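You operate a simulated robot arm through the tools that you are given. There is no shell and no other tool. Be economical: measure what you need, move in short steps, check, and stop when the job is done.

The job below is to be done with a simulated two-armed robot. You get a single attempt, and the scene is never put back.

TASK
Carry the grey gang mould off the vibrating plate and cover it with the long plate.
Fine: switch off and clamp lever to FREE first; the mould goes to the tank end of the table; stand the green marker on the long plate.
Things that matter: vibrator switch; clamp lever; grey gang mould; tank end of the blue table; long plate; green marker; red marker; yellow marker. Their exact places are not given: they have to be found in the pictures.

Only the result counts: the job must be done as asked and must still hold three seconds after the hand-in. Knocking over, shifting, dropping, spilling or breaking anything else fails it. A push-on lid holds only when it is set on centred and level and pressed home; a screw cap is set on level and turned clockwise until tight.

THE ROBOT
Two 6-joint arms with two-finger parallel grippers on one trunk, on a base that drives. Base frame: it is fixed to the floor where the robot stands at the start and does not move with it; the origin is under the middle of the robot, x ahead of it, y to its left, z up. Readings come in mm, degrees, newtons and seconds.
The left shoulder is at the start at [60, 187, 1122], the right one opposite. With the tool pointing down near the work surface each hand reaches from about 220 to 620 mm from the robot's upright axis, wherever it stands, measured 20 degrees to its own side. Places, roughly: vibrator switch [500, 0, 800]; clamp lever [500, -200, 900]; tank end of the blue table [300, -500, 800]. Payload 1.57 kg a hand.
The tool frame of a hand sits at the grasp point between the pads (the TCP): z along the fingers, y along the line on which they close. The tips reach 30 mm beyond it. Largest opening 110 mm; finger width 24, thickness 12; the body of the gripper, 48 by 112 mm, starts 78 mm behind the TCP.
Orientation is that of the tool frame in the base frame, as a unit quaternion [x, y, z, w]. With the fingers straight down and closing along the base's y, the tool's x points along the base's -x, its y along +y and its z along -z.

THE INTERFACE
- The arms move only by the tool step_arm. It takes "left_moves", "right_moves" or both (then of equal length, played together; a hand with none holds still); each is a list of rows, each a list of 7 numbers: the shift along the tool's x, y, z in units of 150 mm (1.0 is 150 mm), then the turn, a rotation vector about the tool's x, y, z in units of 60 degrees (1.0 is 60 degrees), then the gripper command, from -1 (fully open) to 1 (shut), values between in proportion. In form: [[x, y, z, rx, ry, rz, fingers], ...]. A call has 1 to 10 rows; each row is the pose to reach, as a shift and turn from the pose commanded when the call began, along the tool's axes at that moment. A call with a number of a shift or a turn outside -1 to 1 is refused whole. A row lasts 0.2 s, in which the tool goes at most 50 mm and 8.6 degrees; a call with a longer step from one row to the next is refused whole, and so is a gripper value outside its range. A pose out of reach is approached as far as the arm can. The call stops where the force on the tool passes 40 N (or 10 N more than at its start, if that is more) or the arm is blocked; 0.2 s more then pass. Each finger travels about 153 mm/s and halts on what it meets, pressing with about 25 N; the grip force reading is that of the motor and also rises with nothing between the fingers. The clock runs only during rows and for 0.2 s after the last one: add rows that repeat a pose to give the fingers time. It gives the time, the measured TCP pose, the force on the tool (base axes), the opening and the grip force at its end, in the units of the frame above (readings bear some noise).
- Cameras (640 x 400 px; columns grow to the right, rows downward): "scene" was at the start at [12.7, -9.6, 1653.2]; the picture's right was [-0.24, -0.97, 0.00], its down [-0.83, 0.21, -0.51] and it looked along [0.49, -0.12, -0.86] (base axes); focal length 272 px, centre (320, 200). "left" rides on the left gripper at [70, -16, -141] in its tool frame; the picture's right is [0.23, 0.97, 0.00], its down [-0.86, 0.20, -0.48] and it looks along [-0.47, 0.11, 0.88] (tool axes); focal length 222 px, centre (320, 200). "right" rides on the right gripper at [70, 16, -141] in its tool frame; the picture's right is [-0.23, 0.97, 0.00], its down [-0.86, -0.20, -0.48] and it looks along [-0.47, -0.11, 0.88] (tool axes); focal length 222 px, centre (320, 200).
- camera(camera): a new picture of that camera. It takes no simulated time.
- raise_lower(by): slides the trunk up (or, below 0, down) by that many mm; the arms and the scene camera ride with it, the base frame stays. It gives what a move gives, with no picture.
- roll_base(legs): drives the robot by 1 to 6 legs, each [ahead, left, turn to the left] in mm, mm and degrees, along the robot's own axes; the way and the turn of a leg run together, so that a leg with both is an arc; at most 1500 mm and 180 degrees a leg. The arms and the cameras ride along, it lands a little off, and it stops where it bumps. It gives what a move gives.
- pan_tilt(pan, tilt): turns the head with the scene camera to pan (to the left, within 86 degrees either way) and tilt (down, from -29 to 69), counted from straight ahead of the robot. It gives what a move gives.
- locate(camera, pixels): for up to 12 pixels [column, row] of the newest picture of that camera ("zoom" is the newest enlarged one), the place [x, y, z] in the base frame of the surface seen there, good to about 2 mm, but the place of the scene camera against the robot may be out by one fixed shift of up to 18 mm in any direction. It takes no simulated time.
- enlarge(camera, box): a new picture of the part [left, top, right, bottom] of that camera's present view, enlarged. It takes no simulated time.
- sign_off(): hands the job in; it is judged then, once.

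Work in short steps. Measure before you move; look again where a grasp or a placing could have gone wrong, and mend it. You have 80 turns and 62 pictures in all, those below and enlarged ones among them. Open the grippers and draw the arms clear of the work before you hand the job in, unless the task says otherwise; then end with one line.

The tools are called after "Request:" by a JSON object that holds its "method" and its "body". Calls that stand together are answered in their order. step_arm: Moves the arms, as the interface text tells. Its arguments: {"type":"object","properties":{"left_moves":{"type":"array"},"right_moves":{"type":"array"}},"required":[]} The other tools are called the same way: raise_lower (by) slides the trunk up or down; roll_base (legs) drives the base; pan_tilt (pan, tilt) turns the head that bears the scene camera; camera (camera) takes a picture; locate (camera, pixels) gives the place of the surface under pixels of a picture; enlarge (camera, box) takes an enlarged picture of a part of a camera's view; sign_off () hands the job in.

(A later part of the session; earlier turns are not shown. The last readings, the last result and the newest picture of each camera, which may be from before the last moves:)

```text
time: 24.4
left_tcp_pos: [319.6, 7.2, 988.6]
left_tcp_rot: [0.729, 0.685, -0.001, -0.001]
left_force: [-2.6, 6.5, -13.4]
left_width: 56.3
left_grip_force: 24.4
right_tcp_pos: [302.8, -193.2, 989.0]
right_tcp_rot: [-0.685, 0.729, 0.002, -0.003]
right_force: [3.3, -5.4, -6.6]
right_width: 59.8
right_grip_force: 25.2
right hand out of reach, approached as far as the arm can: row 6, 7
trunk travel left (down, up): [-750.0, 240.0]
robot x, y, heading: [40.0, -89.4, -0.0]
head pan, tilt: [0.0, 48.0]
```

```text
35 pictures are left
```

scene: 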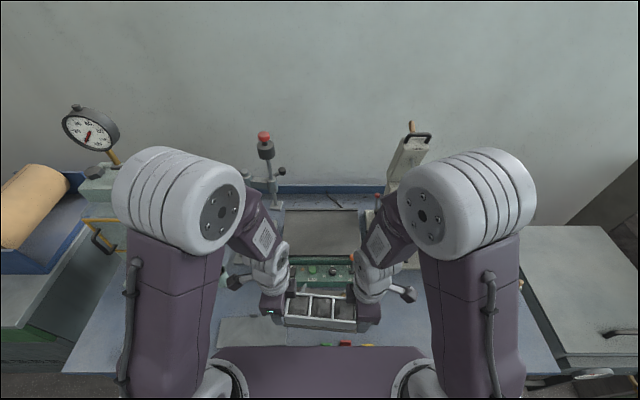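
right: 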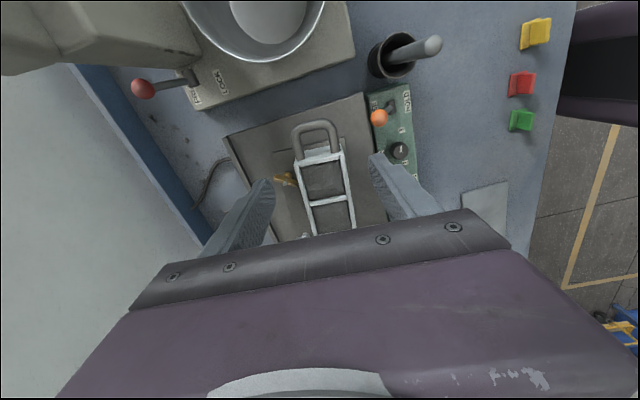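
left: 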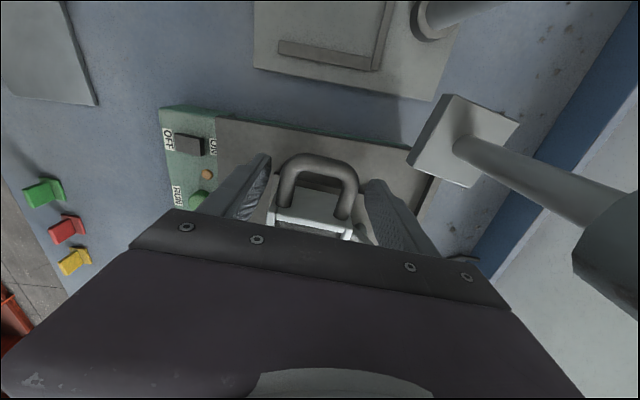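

The mould is at about [311,-93] and the right arm is at its near-reach limit. I'll ease the arms 12 mm forward, then drive 35 back and 427 right towards the tank end.

Request:
{"method": "step_arm", "body": {"left_moves": [[0.005, 0.08, 0, 0, 0, 0, 1], [0.005, 0.08, 0, 0, 0, 0, 1]], "right_moves": [[-0.005, -0.08, 0, 0, 0, 0, 1], [-0.005, -0.08, 0, 0, 0, 0, 1]]}}

Request:
{"method": "roll_base", "body": {"legs": [[-35, -200, 0], [0, -227, 0]]}}

Request:
{"method": "camera", "body": {"camera": "scene"}}

Request:
{"method": "camera", "body": {"camera": "right"}}

```text
time: 25.0
left_tcp_pos: [330.5, 7.1, 988.1]
left_tcp_rot: [0.729, 0.685, -0.001, -0.001]
left_force: [-2.6, 19.9, -7.2]
left_width: 56.1
left_grip_force: 24.7
right_tcp_pos: [315.2, -192.7, 987.3]
right_tcp_rot: [-0.685, 0.729, 0.001, -0.002]
right_force: [2.0, -19.4, -13.3]
right_width: 59.4
right_grip_force: 24.9
trunk travel left (down, up): [-750.0, 240.0]
robot x, y, heading: [40.9, -91.7, -0.0]
head pan, tilt: [0.0, 48.0]
```

```text
time: 27.9
left_tcp_pos: [296.1, -419.3, 987.6]
left_tcp_rot: [0.729, 0.684, -0.001, 0.0]
left_force: [-0.1, 13.1, -10.2]
left_width: 55.9
left_grip_force: 25.1
right_tcp_pos: [280.8, -617.4, 987.5]
right_tcp_rot: [-0.684, 0.729, 0.0, -0.001]
right_force: [-0.6, -13.5, -10.3]
right_width: 59.1
right_grip_force: 25.2
trunk travel left (down, up): [-750.0, 240.0]
robot x, y, heading: [3.6, -513.6, -0.0]
head pan, tilt: [0.0, 48.0]
```

```text
34 pictures are left
```

scene: 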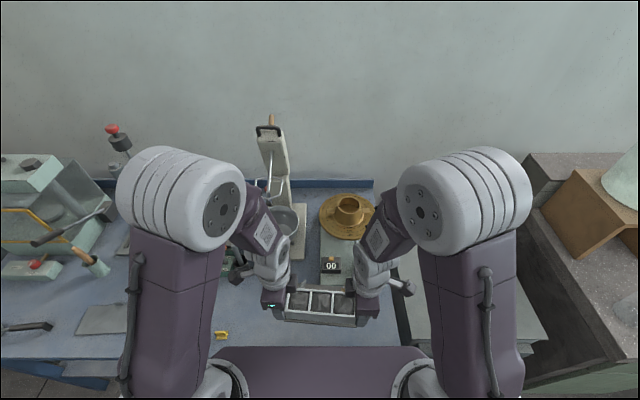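

```text
33 pictures are left
```

right: 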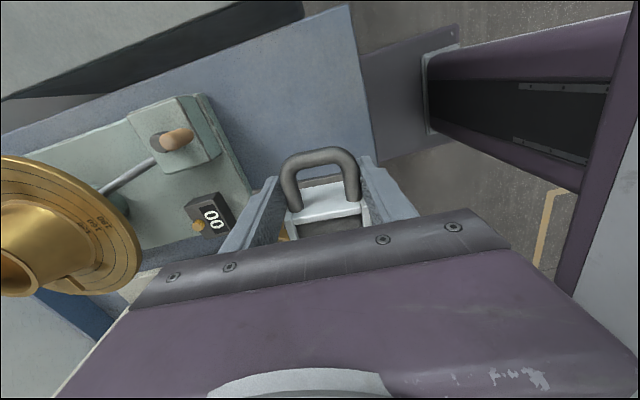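

I'm over the tank end. Next I'll measure the flow-table device's front edge, its counter and the table edge before choosing the set-down spot.

Request:
{"method": "locate", "body": {"camera": "right", "pixels": [[250, 205], [205, 97], [232, 205], [212, 218], [218, 140], [372, 130], [350, 10], [300, 120], [180, 138], [260, 60], [120, 240], [330, 152]]}}

Request:
{"method": "locate", "body": {"camera": "scene", "pixels": [[322, 283], [350, 285], [332, 275], [332, 265], [330, 240], [400, 330], [220, 335], [300, 318], [345, 322]]}}

```text
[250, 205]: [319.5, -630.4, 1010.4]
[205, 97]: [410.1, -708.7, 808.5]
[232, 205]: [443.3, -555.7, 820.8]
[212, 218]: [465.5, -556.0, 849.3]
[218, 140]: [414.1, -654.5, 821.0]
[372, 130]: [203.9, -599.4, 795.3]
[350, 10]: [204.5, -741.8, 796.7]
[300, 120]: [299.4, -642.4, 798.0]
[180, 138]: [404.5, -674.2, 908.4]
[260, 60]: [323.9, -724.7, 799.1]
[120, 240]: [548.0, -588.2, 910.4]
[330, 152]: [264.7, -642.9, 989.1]
```

```text
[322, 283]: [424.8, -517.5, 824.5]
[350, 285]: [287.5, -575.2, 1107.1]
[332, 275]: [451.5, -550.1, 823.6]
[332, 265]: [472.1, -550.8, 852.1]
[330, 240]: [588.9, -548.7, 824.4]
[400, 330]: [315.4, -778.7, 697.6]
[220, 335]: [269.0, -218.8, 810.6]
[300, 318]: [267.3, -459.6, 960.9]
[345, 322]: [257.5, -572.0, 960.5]
```

The spot is clear: device front at x≈405 and table edge at 204. I'll move 12 mm forward and lower 132 mm.

Request:
{"method": "step_arm", "body": {"left_moves": [[0.005, 0.08, 0.1, 0, 0, 0, 1], [0.005, 0.08, 0.28, 0, 0, 0, 1], [0.005, 0.08, 0.46, 0, 0, 0, 1], [0.005, 0.08, 0.64, 0, 0, 0, 1], [0.005, 0.08, 0.78, 0, 0, 0, 1], [0.005, 0.08, 0.88, 0, 0, 0, 1], [0.005, 0.08, 0.88, 0, 0, 0, 1]], "right_moves": [[-0.005, -0.08, 0.1, 0, 0, 0, 1], [-0.005, -0.08, 0.28, 0, 0, 0, 1], [-0.005, -0.08, 0.46, 0, 0, 0, 1], [-0.005, -0.08, 0.64, 0, 0, 0, 1], [-0.005, -0.08, 0.78, 0, 0, 0, 1], [-0.005, -0.08, 0.88, 0, 0, 0, 1], [-0.005, -0.08, 0.88, 0, 0, 0, 1]]}}

Request:
{"method": "enlarge", "body": {"camera": "scene", "box": [240, 250, 400, 350]}}

```text
time: 29.5
left_tcp_pos: [307.3, -419.2, 853.8]
left_tcp_rot: [0.73, 0.684, 0.0, 0.0]
left_force: [-6.3, -5.1, -15.6]
left_width: 55.5
left_grip_force: 24.4
right_tcp_pos: [293.8, -617.3, 855.2]
right_tcp_rot: [-0.685, 0.729, 0.0, 0.001]
right_force: [6.7, 6.1, -5.0]
right_width: 59.0
right_grip_force: 25.4
trunk travel left (down, up): [-750.0, 240.0]
robot x, y, heading: [3.7, -517.8, -0.1]
head pan, tilt: [0.0, 48.0]
```

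```text
4.00 times, centred on (320, 300) of scene
```

zoom: 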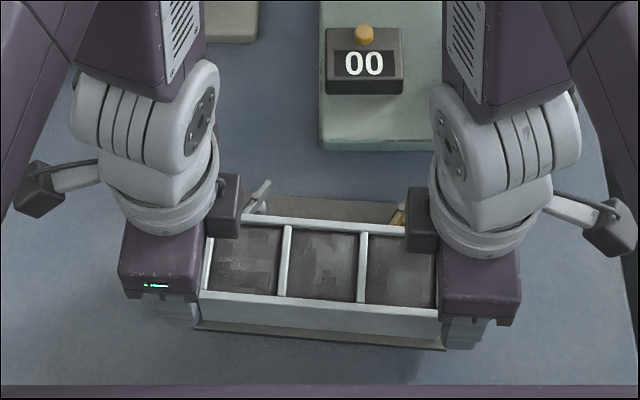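

The mould is about 13 mm above the table. I'll creep down in small steps until the table takes the weight.

Request:
{"method": "step_arm", "body": {"left_moves": [[0, 0, 0.04, 0, 0, 0, 1], [0, 0, 0.06, 0, 0, 0, 1], [0, 0, 0.07, 0, 0, 0, 1], [0, 0, 0.08, 0, 0, 0, 1], [0, 0, 0.085, 0, 0, 0, 1]], "right_moves": [[0, 0, 0.04, 0, 0, 0, 1], [0, 0, 0.06, 0, 0, 0, 1], [0, 0, 0.07, 0, 0, 0, 1], [0, 0, 0.08, 0, 0, 0, 1], [0, 0, 0.085, 0, 0, 0, 1]]}}

```text
time: 30.7
left_tcp_pos: [307.6, -419.6, 842.8]
left_tcp_rot: [0.729, 0.684, 0.0, 0.002]
left_force: [-0.2, 7.2, 23.7]
left_width: 56.4
left_grip_force: 24.8
right_tcp_pos: [293.5, -618.1, 844.3]
right_tcp_rot: [-0.684, 0.729, -0.001, 0.001]
right_force: [15.3, -2.7, 21.1]
right_width: 59.6
right_grip_force: 25.4
trunk travel left (down, up): [-750.0, 240.0]
robot x, y, heading: [4.9, -514.8, -0.2]
head pan, tilt: [0.0, 48.0]
```

Contact: both hands read about +22 N upward. I'll back off 1.5 mm, open to about 80 mm and lift straight up.

Request:
{"method": "step_arm", "body": {"left_moves": [[0, 0, -0.01, 0, 0, 0, 1], [0, 0, -0.01, 0, 0, 0, 0], [0, 0, -0.01, 0, 0, 0, -0.45], [0, 0, -0.01, 0, 0, 0, -0.45], [0, 0, -0.01, 0, 0, 0, -0.45], [0, 0, -0.2, 0, 0, 0, -0.45], [0, 0, -0.45, 0, 0, 0, -0.45], [0, 0, -0.7, 0, 0, 0, -0.45], [0, 0, -0.95, 0, 0, 0, -0.45]], "right_moves": [[0, 0, -0.01, 0, 0, 0, 1], [0, 0, -0.01, 0, 0, 0, 0], [0, 0, -0.01, 0, 0, 0, -0.45], [0, 0, -0.01, 0, 0, 0, -0.45], [0, 0, -0.01, 0, 0, 0, -0.45], [0, 0, -0.2, 0, 0, 0, -0.45], [0, 0, -0.45, 0, 0, 0, -0.45], [0, 0, -0.7, 0, 0, 0, -0.45], [0, 0, -0.95, 0, 0, 0, -0.45]]}}

Request:
{"method": "camera", "body": {"camera": "left"}}

Request:
{"method": "camera", "body": {"camera": "right"}}

```text
time: 32.7
left_tcp_pos: [301.8, -418.2, 987.6]
left_tcp_rot: [0.729, 0.684, 0.0, 0.0]
left_force: [-0.8, 0.5, 0.8]
left_width: 80.2
left_grip_force: 0.0
right_tcp_pos: [288.6, -616.9, 986.1]
right_tcp_rot: [-0.684, 0.729, 0.0, 0.0]
right_force: [-0.6, -0.3, 0.6]
right_width: 79.6
right_grip_force: 0.0
trunk travel left (down, up): [-750.0, 240.0]
robot x, y, heading: [3.6, -516.3, 0.2]
head pan, tilt: [0.0, 48.0]
```

```text
31 pictures are left
```

left: 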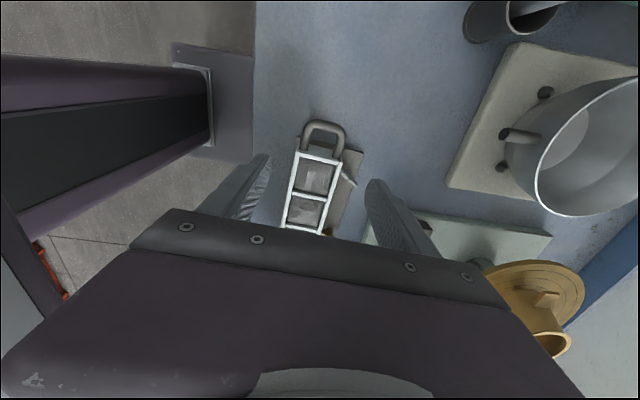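

```text
30 pictures are left
```

right: 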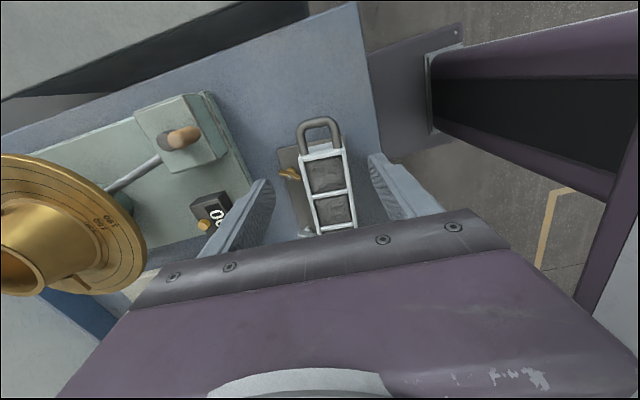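

The mould stands on the table. I'll measure its top rim with both hand cameras.

Request:
{"method": "enlarge", "body": {"camera": "left", "box": [264, 110, 384, 240]}}

Request:
{"method": "locate", "body": {"camera": "left", "pixels": [[299, 154], [339, 162], [286, 225], [322, 229], [295, 180], [335, 185], [322, 127], [308, 190]]}}

Request:
{"method": "locate", "body": {"camera": "right", "pixels": [[304, 158], [343, 152], [318, 232], [354, 225], [310, 190], [349, 185], [320, 122], [328, 180]]}}

```text
3.08 times, centred on (324, 175) of left
```

zoom: 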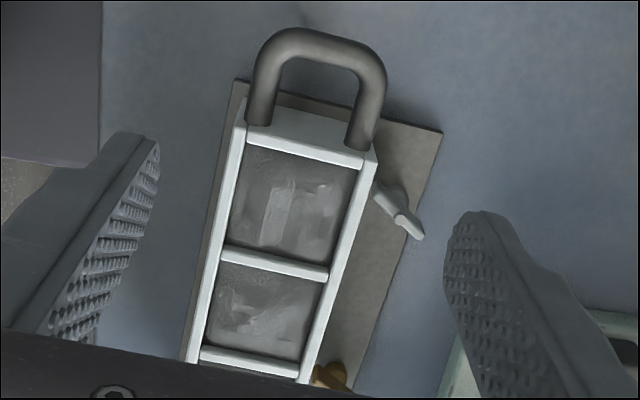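

```text
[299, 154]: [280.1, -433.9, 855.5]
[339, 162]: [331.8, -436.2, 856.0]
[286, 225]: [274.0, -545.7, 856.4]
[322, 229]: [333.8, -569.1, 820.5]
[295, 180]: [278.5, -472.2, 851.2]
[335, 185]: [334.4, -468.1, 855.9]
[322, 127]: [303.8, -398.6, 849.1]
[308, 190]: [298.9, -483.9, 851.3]
```

```text
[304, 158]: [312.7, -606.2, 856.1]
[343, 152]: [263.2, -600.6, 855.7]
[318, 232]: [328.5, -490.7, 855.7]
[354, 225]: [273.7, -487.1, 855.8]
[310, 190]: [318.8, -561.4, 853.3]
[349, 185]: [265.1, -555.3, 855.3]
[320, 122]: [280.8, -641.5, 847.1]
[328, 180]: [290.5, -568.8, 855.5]
```

The rim top is at z≈856, centred at about (297,-519.5), yaw ≈-5.5°. I'll drive back 95 and left 520 to the long plate, keep the hands high, and turn the head for a clear view.

Request:
{"method": "roll_base", "body": {"legs": [[-95, 0, 0], [0, 520, 0]]}}

Request:
{"method": "step_arm", "body": {"left_moves": [[0, 0.2, 0, 0, 0, -0.06, -1], [0, 0.4, 0, 0, 0, -0.118, -1], [0, 0.6, 0, 0, 0, -0.118, -1], [0, 0.8, 0, 0, 0, -0.118, -1], [0, 0.8, 0, 0, 0, -0.118, -1]]}}

Request:
{"method": "camera", "body": {"camera": "left"}}

Request:
{"method": "camera", "body": {"camera": "scene"}}

```text
time: 36.5
left_tcp_pos: [211.6, 110.4, 986.5]
left_tcp_rot: [0.73, 0.684, 0.0, 0.0]
left_force: [-0.3, 0.5, -0.2]
left_width: 79.7
left_grip_force: 0.0
right_tcp_pos: [195.6, -89.9, 984.7]
right_tcp_rot: [-0.684, 0.73, 0.0, 0.0]
right_force: [0.3, -0.6, 0.6]
right_width: 80.0
right_grip_force: 0.1
trunk travel left (down, up): [-750.0, 240.0]
robot x, y, heading: [-91.0, 11.0, -0.4]
head pan, tilt: [0.0, 48.0]
```

```text
time: 37.7
left_tcp_pos: [330.1, 103.3, 987.3]
left_tcp_rot: [0.686, 0.727, 0.001, 0.001]
left_force: [0.0, 0.3, -0.2]
left_width: 109.6
left_grip_force: 0.1
right_tcp_pos: [195.7, -88.4, 985.9]
right_tcp_rot: [-0.684, 0.729, -0.001, 0.0]
right_force: [-0.2, -0.8, -0.6]
right_width: 80.0
right_grip_force: 0.1
trunk travel left (down, up): [-750.0, 240.0]
robot x, y, heading: [-90.5, 11.8, -0.3]
head pan, tilt: [0.0, 48.0]
```

```text
28 pictures are left
```

left: 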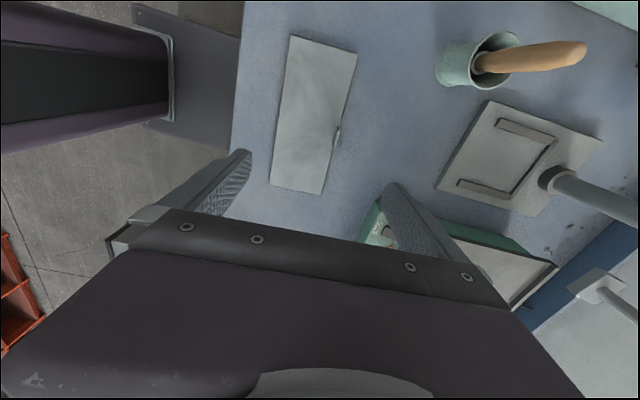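

```text
27 pictures are left
```

scene: 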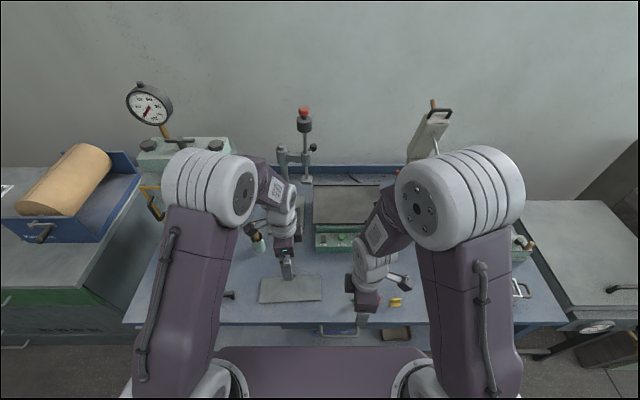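

The whole plate is visible in the left picture, with corners near (291,36), (357,51), (270,184) and (322,194). There's a small feature at (337,138), so I'll zoom and measure.

Request:
{"method": "enlarge", "body": {"camera": "left", "box": [240, 30, 400, 200]}}

Request:
{"method": "locate", "body": {"camera": "left", "pixels": [[292, 38], [355, 53], [272, 182], [321, 191], [283, 105], [341, 110], [313, 115], [337, 138], [340, 130], [345, 140], [360, 115], [275, 105]]}}

```text
2.35 times, centred on (320, 115) of left
```

zoom: 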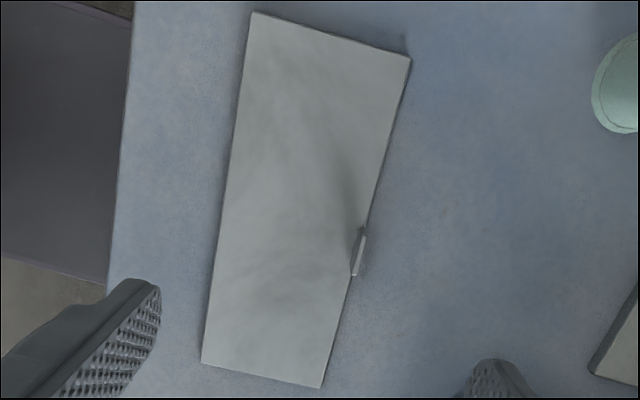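

```text
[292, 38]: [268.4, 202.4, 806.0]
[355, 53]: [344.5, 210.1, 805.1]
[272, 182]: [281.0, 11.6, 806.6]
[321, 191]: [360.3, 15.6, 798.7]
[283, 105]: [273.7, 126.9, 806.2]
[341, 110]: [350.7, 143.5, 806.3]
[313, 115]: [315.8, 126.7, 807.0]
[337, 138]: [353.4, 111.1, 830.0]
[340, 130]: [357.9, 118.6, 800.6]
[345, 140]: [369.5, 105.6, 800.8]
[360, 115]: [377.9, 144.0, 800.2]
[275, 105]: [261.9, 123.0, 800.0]
```

There's an upright tab at the middle of the back edge, at [353,111], rising to z 830. Plate centre is about (313.7,109.5), yaw +4.1°, top 806. I'll align across it at the middle and go down, leaving a final creep.

Request:
{"method": "step_arm", "body": {"left_moves": [[0.047, -0.107, 0, 0, 0, -0.012, -1], [0.047, -0.107, 0.25, 0, 0, -0.012, -1], [0.047, -0.107, 0.5, 0, 0, -0.012, -1], [0.047, -0.107, 0.75, 0, 0, -0.012, -1], [0.047, -0.107, 0.88, 0, 0, -0.012, -1], [0.047, -0.107, 0.88, 0, 0, -0.012, -1]]}}

Request:
{"method": "camera", "body": {"camera": "left"}}

```text
time: 39.1
left_tcp_pos: [315.7, 108.5, 855.0]
left_tcp_rot: [0.682, 0.732, 0.0, -0.001]
left_force: [-0.2, 1.0, -0.4]
left_width: 110.3
left_grip_force: 0.0
right_tcp_pos: [195.9, -90.4, 986.2]
right_tcp_rot: [-0.684, 0.73, 0.0, -0.001]
right_force: [-0.7, -0.4, 0.0]
right_width: 79.7
right_grip_force: 0.0
trunk travel left (down, up): [-750.0, 240.0]
robot x, y, heading: [-89.8, 13.3, -0.0]
head pan, tilt: [0.0, 48.0]
```

```text
25 pictures are left
```

left: 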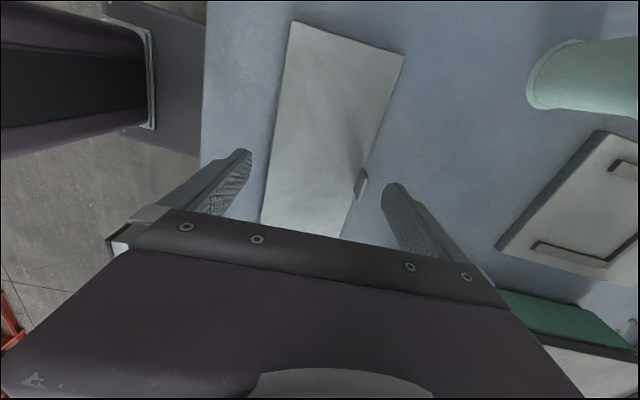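

The fingers clear both edges. I'll creep down to about 831 so the tips are just above the table, then close.

Request:
{"method": "step_arm", "body": {"left_moves": [[0, 0, 0.08, 0, 0, 0, -1], [0, 0, 0.13, 0, 0, 0, -1], [0, 0, 0.16, 0, 0, 0, -1], [0, 0, 0.16, 0, 0, 0, -0.6], [0, 0, 0.16, 0, 0, 0, -0.3], [0, 0, 0.16, 0, 0, 0, 1], [0, 0, 0.16, 0, 0, 0, 1]]}}

```text
time: 40.7
left_tcp_pos: [313.8, 109.0, 830.3]
left_tcp_rot: [0.681, 0.733, 0.0, 0.0]
left_force: [-0.8, 0.2, -0.6]
left_width: 85.3
left_grip_force: 25.2
right_tcp_pos: [197.2, -88.9, 986.2]
right_tcp_rot: [-0.684, 0.73, 0.001, 0.0]
right_force: [0.5, -1.5, -0.3]
right_width: 79.7
right_grip_force: 0.0
trunk travel left (down, up): [-750.0, 240.0]
robot x, y, heading: [-89.3, 12.4, -0.1]
head pan, tilt: [0.0, 48.0]
```

It's gripped at 85 mm, across the edge and tab. I'll lift gently and look.

Request:
{"method": "step_arm", "body": {"left_moves": [[0, 0, -0.03, 0, 0, 0, 1], [0, 0, -0.07, 0, 0, 0, 1], [0, 0, -0.15, 0, 0, 0, 1], [0, 0, -0.25, 0, 0, 0, 1], [0, 0, -0.35, 0, 0, 0, 1], [0, 0, -0.35, 0, 0, 0, 1]]}}

Request:
{"method": "camera", "body": {"camera": "left"}}

Request:
{"method": "enlarge", "body": {"camera": "scene", "box": [220, 220, 380, 320]}}

```text
time: 42.1
left_tcp_pos: [313.9, 108.7, 882.9]
left_tcp_rot: [0.682, 0.731, -0.001, 0.0]
left_force: [0.4, 0.6, -8.0]
left_width: 85.2
left_grip_force: 25.1
right_tcp_pos: [197.8, -88.0, 985.3]
right_tcp_rot: [-0.684, 0.729, 0.001, -0.001]
right_force: [0.7, -0.8, 0.5]
right_width: 79.7
right_grip_force: 0.2
trunk travel left (down, up): [-750.0, 240.0]
robot x, y, heading: [-88.6, 14.6, -0.3]
head pan, tilt: [0.0, 48.0]
```

```text
24 pictures are left
```

left: 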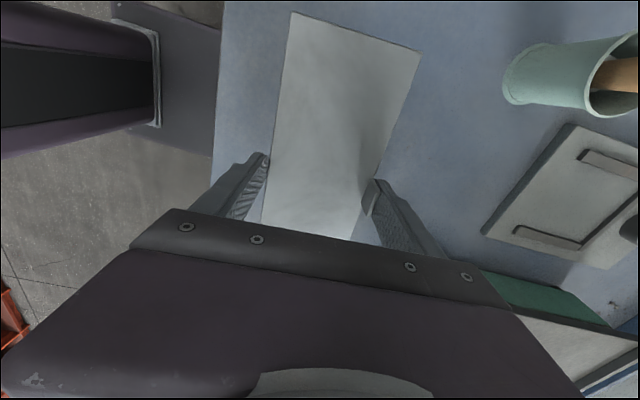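

```text
4.00 times, centred on (300, 270) of scene
```

zoom: 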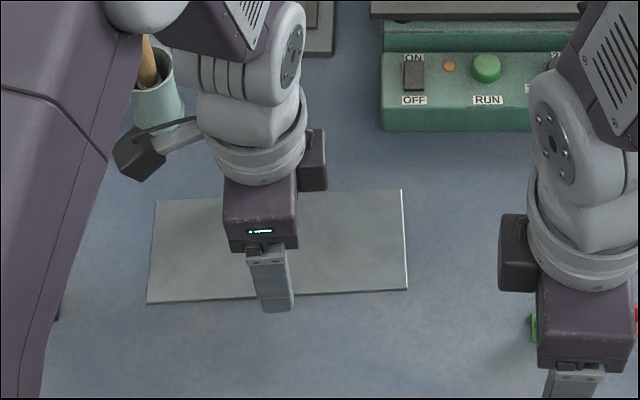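

The plate is held. I'll check whether it hangs level, and see where it sits relative to the hand.

Request:
{"method": "locate", "body": {"camera": "left", "pixels": [[294, 16], [415, 54], [264, 220], [352, 234], [277, 130], [388, 130], [330, 100], [310, 200]]}}

Request:
{"method": "locate", "body": {"camera": "zoom", "pixels": [[158, 203], [400, 193], [150, 298], [404, 287]]}}

```text
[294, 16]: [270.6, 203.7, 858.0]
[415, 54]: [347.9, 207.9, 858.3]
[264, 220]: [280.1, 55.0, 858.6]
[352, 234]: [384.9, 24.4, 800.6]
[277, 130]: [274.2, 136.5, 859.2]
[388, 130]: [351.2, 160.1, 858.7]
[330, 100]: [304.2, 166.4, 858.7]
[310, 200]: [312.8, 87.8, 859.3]
```

```text
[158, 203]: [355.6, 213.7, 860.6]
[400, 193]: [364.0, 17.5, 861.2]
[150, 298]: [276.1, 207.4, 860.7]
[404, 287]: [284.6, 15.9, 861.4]
```

The plate is level and centred on the TCP. I'll raise it 70 mm and drive 628 to the right to the mould.

Request:
{"method": "step_arm", "body": {"left_moves": [[0, 0, -0.15, 0, 0, 0, 1], [0, 0, -0.3, 0, 0, 0, 1], [0, 0, -0.47, 0, 0, 0, 1], [0, 0, -0.47, 0, 0, 0, 1]]}}

Request:
{"method": "roll_base", "body": {"legs": [[0, -310, 0], [0, -318, 0]]}}

Request:
{"method": "camera", "body": {"camera": "scene"}}

Request:
{"method": "camera", "body": {"camera": "left"}}

```text
time: 43.1
left_tcp_pos: [314.4, 108.0, 952.9]
left_tcp_rot: [0.682, 0.731, -0.001, -0.001]
left_force: [0.5, 1.4, -8.0]
left_width: 85.0
left_grip_force: 25.2
right_tcp_pos: [196.3, -88.1, 985.4]
right_tcp_rot: [-0.684, 0.73, 0.0, 0.0]
right_force: [0.1, 0.7, 0.4]
right_width: 79.8
right_grip_force: 0.2
trunk travel left (down, up): [-750.0, 240.0]
robot x, y, heading: [-92.2, 10.5, -0.0]
head pan, tilt: [0.0, 48.0]
```

```text
time: 47.0
left_tcp_pos: [309.8, -529.2, 951.7]
left_tcp_rot: [0.686, 0.728, -0.001, 0.0]
left_force: [-0.5, 0.6, -7.3]
left_width: 85.0
left_grip_force: 25.4
right_tcp_pos: [191.0, -722.5, 986.2]
right_tcp_rot: [-0.68, 0.733, 0.0, 0.0]
right_force: [0.0, -0.8, -0.2]
right_width: 79.9
right_grip_force: 0.1
trunk travel left (down, up): [-750.0, 240.0]
robot x, y, heading: [-93.7, -622.9, -0.9]
head pan, tilt: [0.0, 48.0]
```

```text
22 pictures are left
```

scene: 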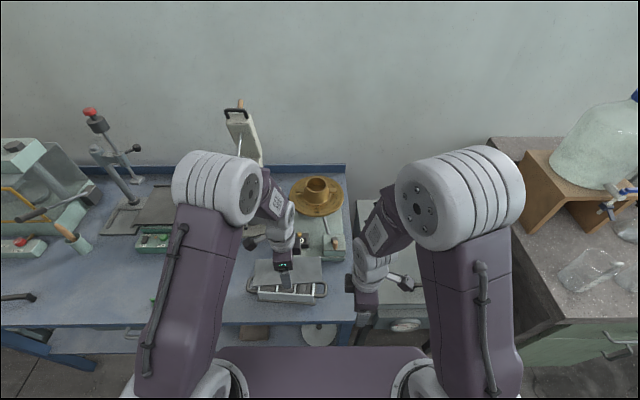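

```text
21 pictures are left
```

left: 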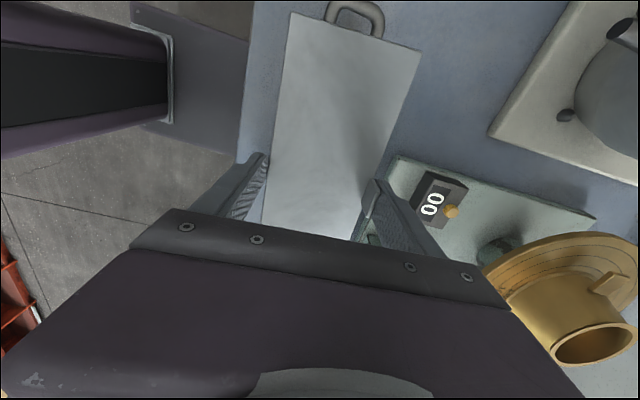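

The plate hangs over the mould. I'll zoom the scene to compare plate and mould positions in the same camera.

Request:
{"method": "enlarge", "body": {"camera": "scene", "box": [240, 240, 336, 310]}}

```text
5.71 times, centred on (288, 275) of scene
```

zoom: 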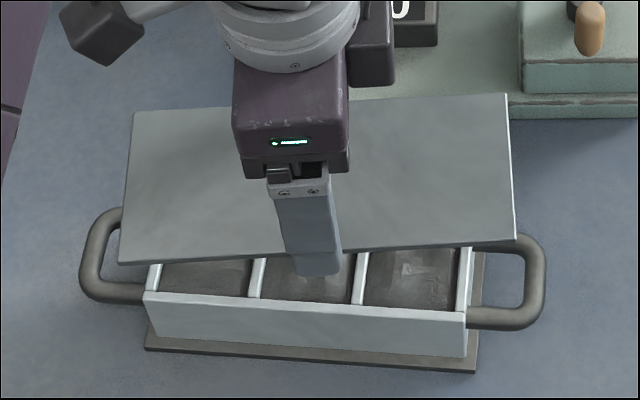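

Request:
{"method": "locate", "body": {"camera": "zoom", "pixels": [[147, 293], [467, 312], [85, 250], [542, 285], [137, 117], [504, 98], [123, 260], [512, 237], [100, 215], [530, 240], [110, 293], [505, 323]]}}

Request:
{"method": "locate", "body": {"camera": "left", "pixels": [[358, 7], [340, 10], [376, 22], [294, 16], [415, 54], [271, 180], [345, 225]]}}

```text
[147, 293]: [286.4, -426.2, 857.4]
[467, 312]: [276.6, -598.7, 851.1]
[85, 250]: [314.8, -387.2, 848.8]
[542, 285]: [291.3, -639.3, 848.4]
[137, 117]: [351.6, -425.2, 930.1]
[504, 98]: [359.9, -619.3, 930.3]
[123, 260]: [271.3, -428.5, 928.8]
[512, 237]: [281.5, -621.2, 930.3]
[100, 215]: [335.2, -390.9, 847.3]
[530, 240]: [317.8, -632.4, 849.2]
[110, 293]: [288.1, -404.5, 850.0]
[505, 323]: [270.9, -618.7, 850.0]
```

```text
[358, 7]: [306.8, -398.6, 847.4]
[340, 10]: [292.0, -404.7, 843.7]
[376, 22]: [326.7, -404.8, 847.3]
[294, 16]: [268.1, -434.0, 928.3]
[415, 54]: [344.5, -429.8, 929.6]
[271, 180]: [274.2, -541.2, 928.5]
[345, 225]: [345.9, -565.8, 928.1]
```

Both cameras agree: mould centre about (297,-519), yaw ≈-4.8°, plate now at yaw +3.1°. I'll align and lower to hover about 12 mm above the rim.

Request:
{"method": "step_arm", "body": {"left_moves": [[0.035, -0.04, 0, 0, 0, 0.066, 1], [0.073, -0.081, 0, 0, 0, 0.132, 1], [0.073, -0.081, 0.15, 0, 0, 0.132, 1], [0.073, -0.081, 0.28, 0, 0, 0.132, 1], [0.073, -0.081, 0.345, 0, 0, 0.132, 1], [0.073, -0.081, 0.345, 0, 0, 0.132, 1]]}}

Request:
{"method": "enlarge", "body": {"camera": "scene", "box": [240, 240, 336, 310]}}

Request:
{"method": "locate", "body": {"camera": "zoom", "pixels": [[85, 250], [542, 285], [130, 200], [505, 190], [130, 285], [490, 300]]}}

```text
time: 48.4
left_tcp_pos: [296.9, -518.0, 901.6]
left_tcp_rot: [0.734, 0.679, 0.0, 0.0]
left_force: [-0.1, 0.5, -8.0]
left_width: 84.9
left_grip_force: 25.4
right_tcp_pos: [191.1, -724.2, 986.2]
right_tcp_rot: [-0.68, 0.733, 0.0, 0.0]
right_force: [0.0, 0.0, 0.0]
right_width: 80.0
right_grip_force: 0.2
trunk travel left (down, up): [-750.0, 240.0]
robot x, y, heading: [-97.2, -622.5, -0.8]
head pan, tilt: [0.0, 48.0]
```

```text
5.71 times, centred on (288, 275) of scene
```

zoom: 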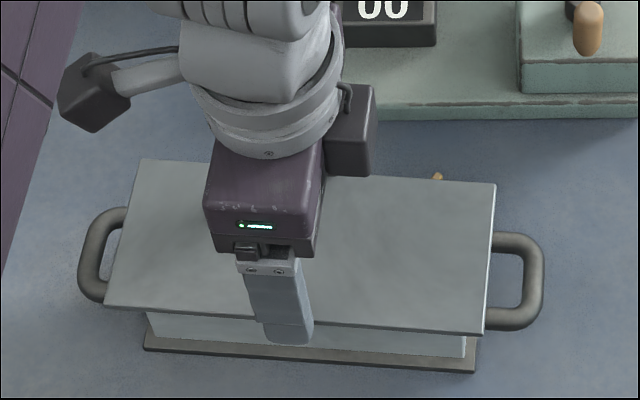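

```text
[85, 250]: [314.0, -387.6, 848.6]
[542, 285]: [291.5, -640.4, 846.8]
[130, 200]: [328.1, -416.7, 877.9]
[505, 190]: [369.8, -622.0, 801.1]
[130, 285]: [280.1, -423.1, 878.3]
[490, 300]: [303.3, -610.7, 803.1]
```

It's well aligned. I'll creep the plate down onto the rim.

Request:
{"method": "step_arm", "body": {"left_moves": [[0, 0, 0.05, 0, 0, 0, 1], [0, 0, 0.08, 0, 0, 0, 1], [0, 0, 0.09, 0, 0, 0, 1], [0, 0, 0.1, 0, 0, 0, 1], [0, 0, 0.107, 0, 0, 0, 1]]}}

```text
time: 49.5
left_tcp_pos: [297.8, -518.6, 886.0]
left_tcp_rot: [0.734, 0.679, 0.001, 0.001]
left_force: [2.3, 6.2, 19.2]
left_width: 85.3
left_grip_force: 25.1
right_tcp_pos: [190.1, -725.1, 986.8]
right_tcp_rot: [-0.681, 0.733, 0.0, -0.001]
right_force: [0.2, 0.1, -0.1]
right_width: 79.8
right_grip_force: 0.1
trunk travel left (down, up): [-750.0, 240.0]
robot x, y, heading: [-93.5, -620.7, -0.8]
head pan, tilt: [0.0, 48.0]
```

It's seated, with +19 N. I'll release, lift straight up and look.

Request:
{"method": "step_arm", "body": {"left_moves": [[0, 0, -0.008, 0, 0, 0, 1], [0, 0, -0.008, 0, 0, 0, -0.7], [0, 0, -0.008, 0, 0, 0, -0.95], [0, 0, -0.008, 0, 0, 0, -0.95], [0, 0, -0.15, 0, 0, 0, -0.95], [0, 0, -0.4, 0, 0, 0, -0.95], [0, 0, -0.65, 0, 0, 0, -0.95], [0, 0, -0.9, 0, 0, 0, -0.95], [0, 0, -0.9, 0, 0, 0, -0.95]]}}

Request:
{"method": "camera", "body": {"camera": "left"}}

Request:
{"method": "enlarge", "body": {"camera": "scene", "box": [240, 240, 336, 310]}}

Request:
{"method": "locate", "body": {"camera": "left", "pixels": [[299, 154], [345, 162], [285, 215], [330, 228], [310, 190], [322, 127]]}}

```text
time: 51.5
left_tcp_pos: [295.8, -521.6, 1019.3]
left_tcp_rot: [0.734, 0.679, 0.0, 0.0]
left_force: [-0.1, 0.4, -0.3]
left_width: 107.6
left_grip_force: 0.1
right_tcp_pos: [190.9, -724.2, 986.1]
right_tcp_rot: [-0.68, 0.733, 0.001, 0.0]
right_force: [0.2, -0.5, 0.5]
right_width: 80.0
right_grip_force: 0.0
trunk travel left (down, up): [-750.0, 240.0]
robot x, y, heading: [-91.7, -620.3, -0.7]
head pan, tilt: [0.0, 48.0]
```

```text
18 pictures are left
```

left: 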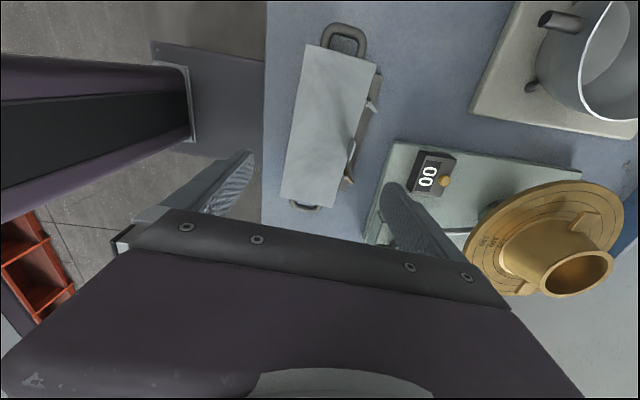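

```text
5.71 times, centred on (288, 275) of scene
```

zoom: 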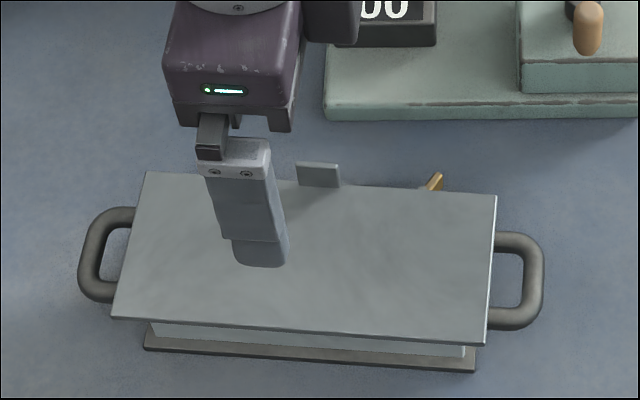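

```text
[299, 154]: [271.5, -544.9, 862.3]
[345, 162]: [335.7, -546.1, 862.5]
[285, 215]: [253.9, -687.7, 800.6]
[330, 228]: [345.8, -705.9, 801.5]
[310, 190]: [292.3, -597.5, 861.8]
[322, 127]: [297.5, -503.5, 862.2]
```

The plate sits level and centred on the mould, top at z≈862. Next is the green marker at about (268,-100): I'll drive left 421 to bring the left hand over it.

Request:
{"method": "roll_base", "body": {"legs": [[0, 421, 0]]}}

Request:
{"method": "camera", "body": {"camera": "left"}}

```text
time: 54.2
left_tcp_pos: [301.0, -90.0, 1020.1]
left_tcp_rot: [0.733, 0.68, 0.0, 0.0]
left_force: [0.1, 1.0, 0.0]
left_width: 107.5
left_grip_force: 0.1
right_tcp_pos: [197.2, -295.7, 985.4]
right_tcp_rot: [-0.68, 0.733, 0.0, 0.0]
right_force: [-0.3, 0.0, 0.6]
right_width: 79.8
right_grip_force: 0.0
trunk travel left (down, up): [-750.0, 240.0]
robot x, y, heading: [-90.3, -189.7, -1.2]
head pan, tilt: [0.0, 48.0]
```

```text
16 pictures are left
```

left: 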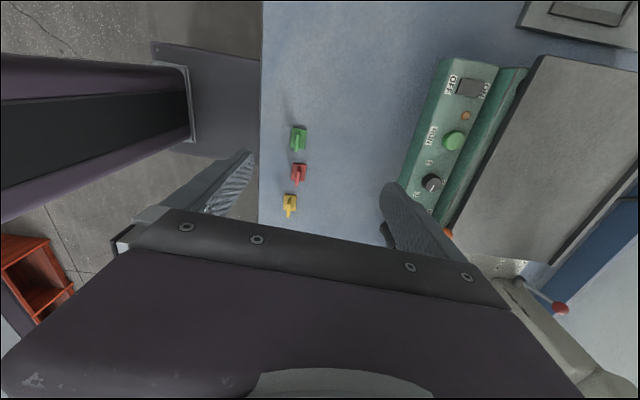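

The markers are at (299,138), (300,173) and (290,204). I'll zoom on the green one and measure it.

Request:
{"method": "enlarge", "body": {"camera": "left", "box": [268, 110, 348, 220]}}

Request:
{"method": "enlarge", "body": {"camera": "left", "box": [283, 123, 315, 153]}}

Request:
{"method": "locate", "body": {"camera": "zoom", "pixels": [[200, 60], [380, 60], [200, 300], [320, 200], [320, 100], [320, 300], [260, 200], [400, 200], [150, 150], [450, 150], [320, 250], [320, 150]]}}

```text
3.64 times, centred on (308, 165) of left
```

zoom: 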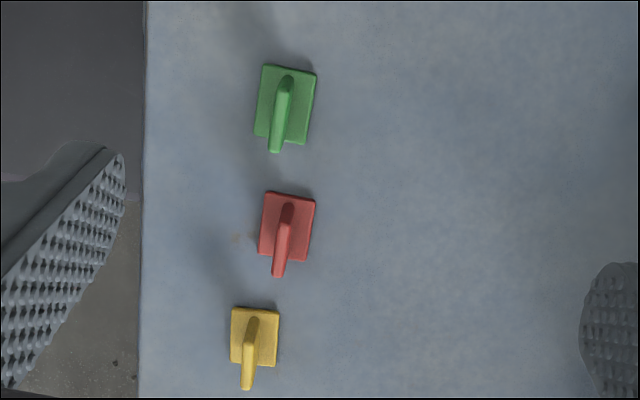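

```text
13.33 times, centred on (299, 138) of left
```

zoom: 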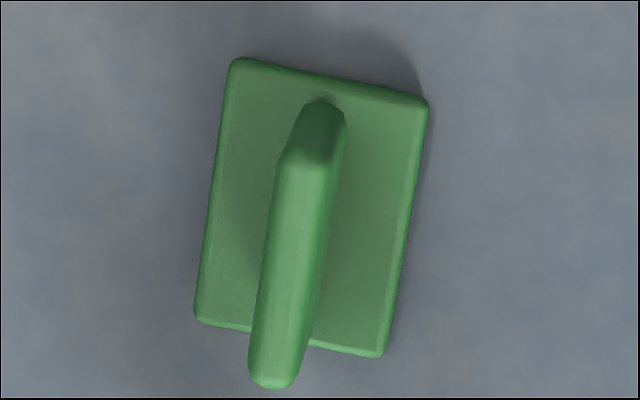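

```text
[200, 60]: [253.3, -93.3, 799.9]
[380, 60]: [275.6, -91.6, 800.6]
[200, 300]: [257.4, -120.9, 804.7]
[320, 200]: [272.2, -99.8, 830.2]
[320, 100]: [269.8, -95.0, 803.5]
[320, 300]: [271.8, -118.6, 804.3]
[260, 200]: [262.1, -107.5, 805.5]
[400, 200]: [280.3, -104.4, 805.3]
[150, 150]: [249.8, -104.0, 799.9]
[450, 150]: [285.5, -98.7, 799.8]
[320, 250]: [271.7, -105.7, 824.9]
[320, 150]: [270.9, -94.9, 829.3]
```

The green marker is a base with an upright fin running along y, so my fingers can pinch it across x. I'll locate the fin ridge and the base corners.

Request:
{"method": "locate", "body": {"camera": "zoom", "pixels": [[305, 170], [296, 230], [285, 300], [273, 370], [325, 115], [240, 70], [420, 108], [205, 315], [375, 345], [280, 200], [325, 220]]}}

```text
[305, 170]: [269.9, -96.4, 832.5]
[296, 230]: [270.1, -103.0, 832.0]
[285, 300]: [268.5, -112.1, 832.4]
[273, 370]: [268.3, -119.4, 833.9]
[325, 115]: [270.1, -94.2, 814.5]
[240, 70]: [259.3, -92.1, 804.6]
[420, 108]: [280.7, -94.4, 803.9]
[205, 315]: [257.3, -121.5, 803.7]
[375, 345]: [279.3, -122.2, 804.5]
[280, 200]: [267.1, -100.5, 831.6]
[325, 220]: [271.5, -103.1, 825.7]
```

Fin centre is about (269.3,-107.5), top 832, base top 804.5, and its yaw matches the hand. I'll move over it and down to TCP ≈ 890 with a 50 mm opening, then check.

Request:
{"method": "step_arm", "body": {"left_moves": [[-0.132, -0.202, 0, 0, 0, 0, 0.09], [-0.132, -0.202, 0.25, 0, 0, 0, 0.09], [-0.132, -0.202, 0.5, 0, 0, 0, 0.09], [-0.132, -0.202, 0.72, 0, 0, 0, 0.09], [-0.132, -0.202, 0.867, 0, 0, 0, 0.09], [-0.132, -0.202, 0.867, 0, 0, 0, 0.09]]}}

Request:
{"method": "camera", "body": {"camera": "left"}}

Request:
{"method": "locate", "body": {"camera": "left", "pixels": [[316, 160], [316, 150], [316, 170], [320, 165], [310, 165]]}}

```text
time: 55.6
left_tcp_pos: [268.8, -107.3, 889.3]
left_tcp_rot: [0.734, 0.679, -0.001, 0.0]
left_force: [0.3, -0.2, -1.0]
left_width: 50.1
left_grip_force: 0.1
right_tcp_pos: [196.6, -293.6, 986.2]
right_tcp_rot: [-0.679, 0.734, -0.001, 0.0]
right_force: [-0.3, -0.3, 0.7]
right_width: 80.2
right_grip_force: 0.0
trunk travel left (down, up): [-750.0, 240.0]
robot x, y, heading: [-91.6, -189.0, -0.6]
head pan, tilt: [0.0, 48.0]
```

```text
13 pictures are left
```

left: 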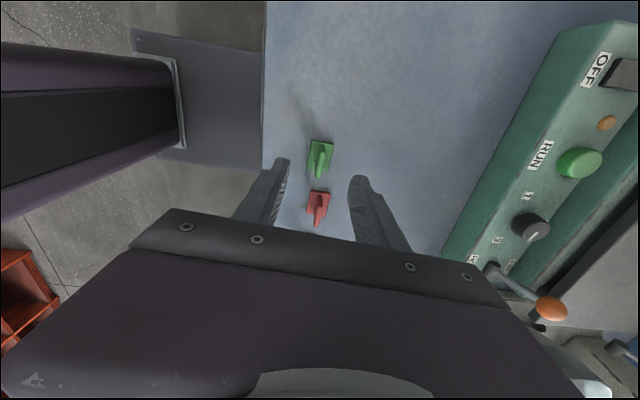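

```text
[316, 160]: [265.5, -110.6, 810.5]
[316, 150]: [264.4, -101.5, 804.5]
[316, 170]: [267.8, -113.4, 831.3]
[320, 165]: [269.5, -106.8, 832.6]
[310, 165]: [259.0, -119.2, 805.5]
```

The fin is centred between the fingers. I'll go down 50 mm and close on it.

Request:
{"method": "step_arm", "body": {"left_moves": [[0, 0, 0.15, 0, 0, 0, 0.09], [0, 0, 0.28, 0, 0, 0, 0.09], [0, 0, 0.335, 0, 0, 0, 0.09], [0, 0, 0.335, 0, 0, 0, 0.5], [0, 0, 0.335, 0, 0, 0, 0.75], [0, 0, 0.335, 0, 0, 0, 1], [0, 0, 0.335, 0, 0, 0, 1], [0, 0, 0.335, 0, 0, 0, 1]]}}

Request:
{"method": "step_arm", "body": {"left_moves": [[0, 0, -0.04, 0, 0, 0, 1], [0, 0, -0.15, 0, 0, 0, 1], [0, 0, -0.35, 0, 0, 0, 1], [0, 0, -0.6, 0, 0, 0, 1], [0, 0, -0.85, 0, 0, 0, 1], [0, 0, -0.85, 0, 0, 0, 1]]}}

Request:
{"method": "camera", "body": {"camera": "left"}}

```text
time: 57.4
left_tcp_pos: [268.0, -108.5, 840.0]
left_tcp_rot: [0.733, 0.68, 0.0, 0.0]
left_force: [-0.8, -0.4, -0.1]
left_width: 4.6
left_grip_force: 25.2
right_tcp_pos: [196.8, -294.5, 985.1]
right_tcp_rot: [-0.68, 0.733, 0.0, 0.0]
right_force: [0.2, 0.5, 0.6]
right_width: 79.7
right_grip_force: 0.0
trunk travel left (down, up): [-750.0, 240.0]
robot x, y, heading: [-89.8, -191.0, -0.7]
head pan, tilt: [0.0, 48.0]
```

```text
time: 58.8
left_tcp_pos: [267.8, -107.3, 968.9]
left_tcp_rot: [0.734, 0.679, 0.0, -0.001]
left_force: [1.2, -0.1, 0.5]
left_width: 4.3
left_grip_force: 25.0
right_tcp_pos: [197.0, -295.3, 985.8]
right_tcp_rot: [-0.679, 0.734, 0.0, -0.001]
right_force: [0.0, 0.0, -0.1]
right_width: 79.5
right_grip_force: 0.1
trunk travel left (down, up): [-750.0, 240.0]
robot x, y, heading: [-90.2, -186.8, -0.6]
head pan, tilt: [0.0, 48.0]
```

```text
12 pictures are left
```

left: 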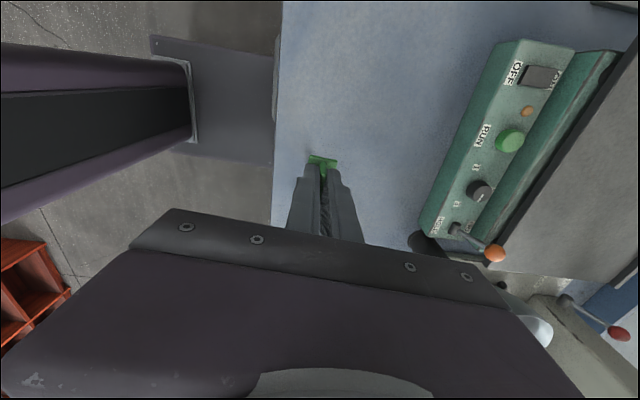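

The marker is held upright with its bottom 40 mm below the TCP, so it should land at TCP ≈ 902. I'll drive right 412 to the covered mould.

Request:
{"method": "roll_base", "body": {"legs": [[0, -412, 0]]}}

Request:
{"method": "camera", "body": {"camera": "left"}}

```text
time: 61.3
left_tcp_pos: [263.6, -520.2, 967.3]
left_tcp_rot: [0.732, 0.681, 0.0, 0.0]
left_force: [0.7, 0.3, -0.4]
left_width: 4.7
left_grip_force: 25.5
right_tcp_pos: [193.4, -706.5, 985.4]
right_tcp_rot: [-0.682, 0.731, 0.0, -0.001]
right_force: [0.3, -0.1, 0.1]
right_width: 79.8
right_grip_force: 0.1
trunk travel left (down, up): [-750.0, 240.0]
robot x, y, heading: [-91.5, -602.0, -0.4]
head pan, tilt: [0.0, 48.0]
```

```text
11 pictures are left
```

left: 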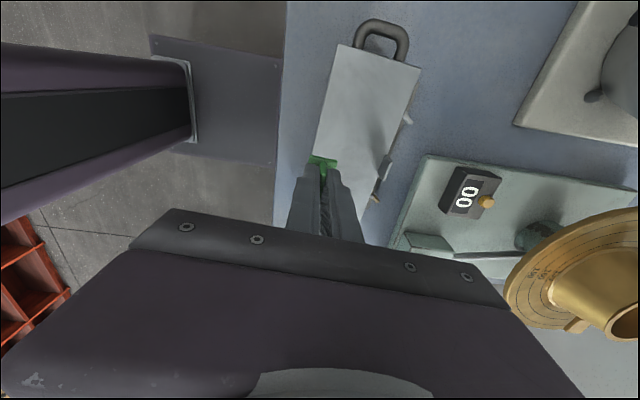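

The hand is over the plate's front edge. I'll move 31 mm forward to x≈295 and lower to just above the plate, then creep down to contact.

Request:
{"method": "step_arm", "body": {"left_moves": [[0.015, 0.206, 0, 0, 0, 0, 1], [0.015, 0.206, 0.2, 0, 0, 0, 1], [0.015, 0.206, 0.34, 0, 0, 0, 1], [0.015, 0.206, 0.39, 0, 0, 0, 1], [0.015, 0.206, 0.41, 0, 0, 0, 1], [0.015, 0.206, 0.422, 0, 0, 0, 1], [0.015, 0.206, 0.432, 0, 0, 0, 1]]}}

```text
time: 62.9
left_tcp_pos: [294.2, -520.4, 902.4]
left_tcp_rot: [0.732, 0.681, 0.0, 0.0]
left_force: [0.1, 0.7, -0.1]
left_width: 4.2
left_grip_force: 25.1
right_tcp_pos: [192.7, -707.7, 986.2]
right_tcp_rot: [-0.682, 0.731, 0.0, 0.0]
right_force: [1.0, -0.4, 0.0]
right_width: 79.8
right_grip_force: 0.0
trunk travel left (down, up): [-750.0, 240.0]
robot x, y, heading: [-95.4, -603.9, -0.2]
head pan, tilt: [0.0, 48.0]
```

No contact yet, so I'll creep down in 0.6 mm steps.

Request:
{"method": "step_arm", "body": {"left_moves": [[0, 0, 0.004, 0, 0, 0, 1], [0, 0, 0.008, 0, 0, 0, 1], [0, 0, 0.011, 0, 0, 0, 1]]}}

```text
time: 63.7
left_tcp_pos: [294.2, -520.6, 901.4]
left_tcp_rot: [0.732, 0.682, 0.0, 0.0]
left_force: [-0.3, 0.0, 0.5]
left_width: 4.4
left_grip_force: 25.4
right_tcp_pos: [192.7, -706.1, 986.4]
right_tcp_rot: [-0.682, 0.731, 0.0, 0.0]
right_force: [0.1, 0.1, 0.2]
right_width: 79.8
right_grip_force: 0.0
trunk travel left (down, up): [-750.0, 240.0]
robot x, y, heading: [-91.5, -599.8, -0.4]
head pan, tilt: [0.0, 48.0]
```

Request:
{"method": "step_arm", "body": {"left_moves": [[0, 0, 0.006, 0, 0, 0, 1], [0, 0, 0.012, 0, 0, 0, 1]]}}

Request:
{"method": "enlarge", "body": {"camera": "scene", "box": [240, 240, 336, 310]}}

```text
time: 64.3
left_tcp_pos: [294.7, -520.3, 900.7]
left_tcp_rot: [0.732, 0.681, 0.0, 0.001]
left_force: [-0.1, 0.1, 4.0]
left_width: 4.4
left_grip_force: 25.0
right_tcp_pos: [193.3, -707.1, 986.1]
right_tcp_rot: [-0.683, 0.731, 0.0, 0.001]
right_force: [-0.2, 0.7, 0.7]
right_width: 79.8
right_grip_force: 0.1
trunk travel left (down, up): [-750.0, 240.0]
robot x, y, heading: [-92.6, -604.5, -0.5]
head pan, tilt: [0.0, 48.0]
```

```text
5.71 times, centred on (288, 275) of scene
```

zoom: 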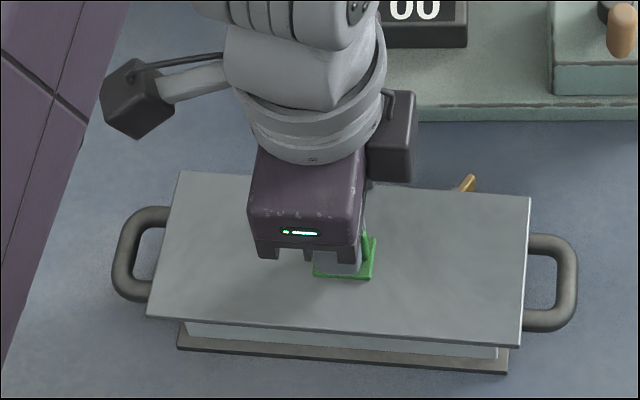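

The marker touches the plate at 4 N. I'll open only 30 mm, to stay clear of the plate's tab, and lift straight up.

Request:
{"method": "step_arm", "body": {"left_moves": [[0, 0, 0, 0, 0, 0, 0.8], [0, 0, 0, 0, 0, 0, 0.455], [0, 0, 0, 0, 0, 0, 0.455], [0, 0, -0.1, 0, 0, 0, 0.455], [0, 0, -0.3, 0, 0, 0, 0.455], [0, 0, -0.6, 0, 0, 0, 0.455], [0, 0, -0.9, 0, 0, 0, 0], [0, 0, -0.9, 0, 0, 0, -1]]}}

Request:
{"method": "roll_base", "body": {"legs": [[-150, 0, 0]]}}

Request:
{"method": "camera", "body": {"camera": "scene"}}

Request:
{"method": "enlarge", "body": {"camera": "scene", "box": [240, 210, 360, 290]}}

```text
time: 66.1
left_tcp_pos: [298.0, -519.3, 1033.3]
left_tcp_rot: [0.732, 0.681, -0.001, -0.001]
left_force: [0.3, 0.1, 0.1]
left_width: 110.0
left_grip_force: 0.2
right_tcp_pos: [193.2, -706.8, 985.9]
right_tcp_rot: [-0.683, 0.731, 0.0, 0.0]
right_force: [0.0, -0.2, -0.6]
right_width: 79.9
right_grip_force: 0.0
trunk travel left (down, up): [-750.0, 240.0]
robot x, y, heading: [-92.6, -606.4, -0.3]
head pan, tilt: [0.0, 48.0]
```

```text
time: 67.5
left_tcp_pos: [151.9, -517.9, 1032.7]
left_tcp_rot: [0.732, 0.682, 0.0, -0.001]
left_force: [1.3, 0.3, 0.8]
left_width: 110.1
left_grip_force: 0.0
right_tcp_pos: [46.6, -705.6, 985.7]
right_tcp_rot: [-0.682, 0.731, 0.0, -0.001]
right_force: [-0.3, 0.2, -0.1]
right_width: 80.0
right_grip_force: 0.0
trunk travel left (down, up): [-750.0, 240.0]
robot x, y, heading: [-239.8, -601.0, -0.4]
head pan, tilt: [0.0, 48.0]
```

```text
9 pictures are left
```

scene: 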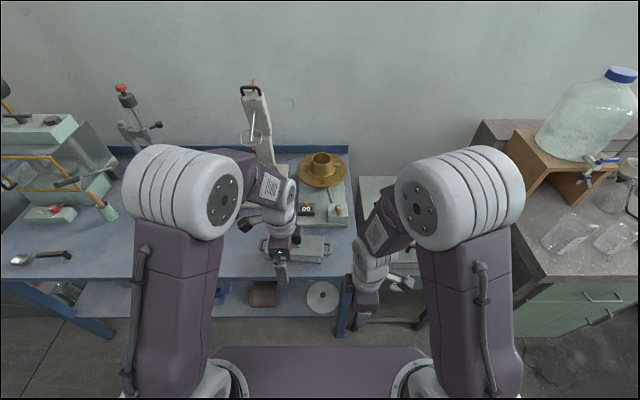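

```text
5.00 times, centred on (300, 250) of scene
```

zoom: 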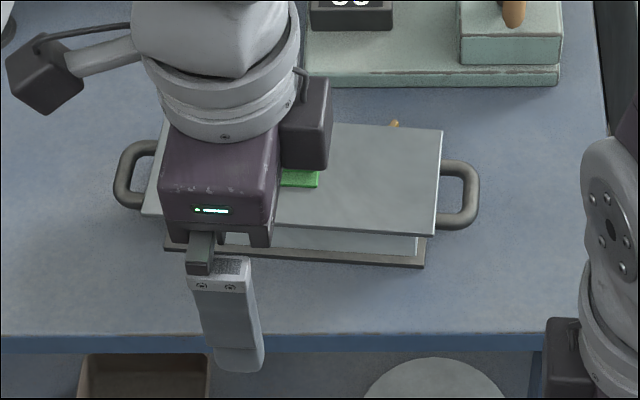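

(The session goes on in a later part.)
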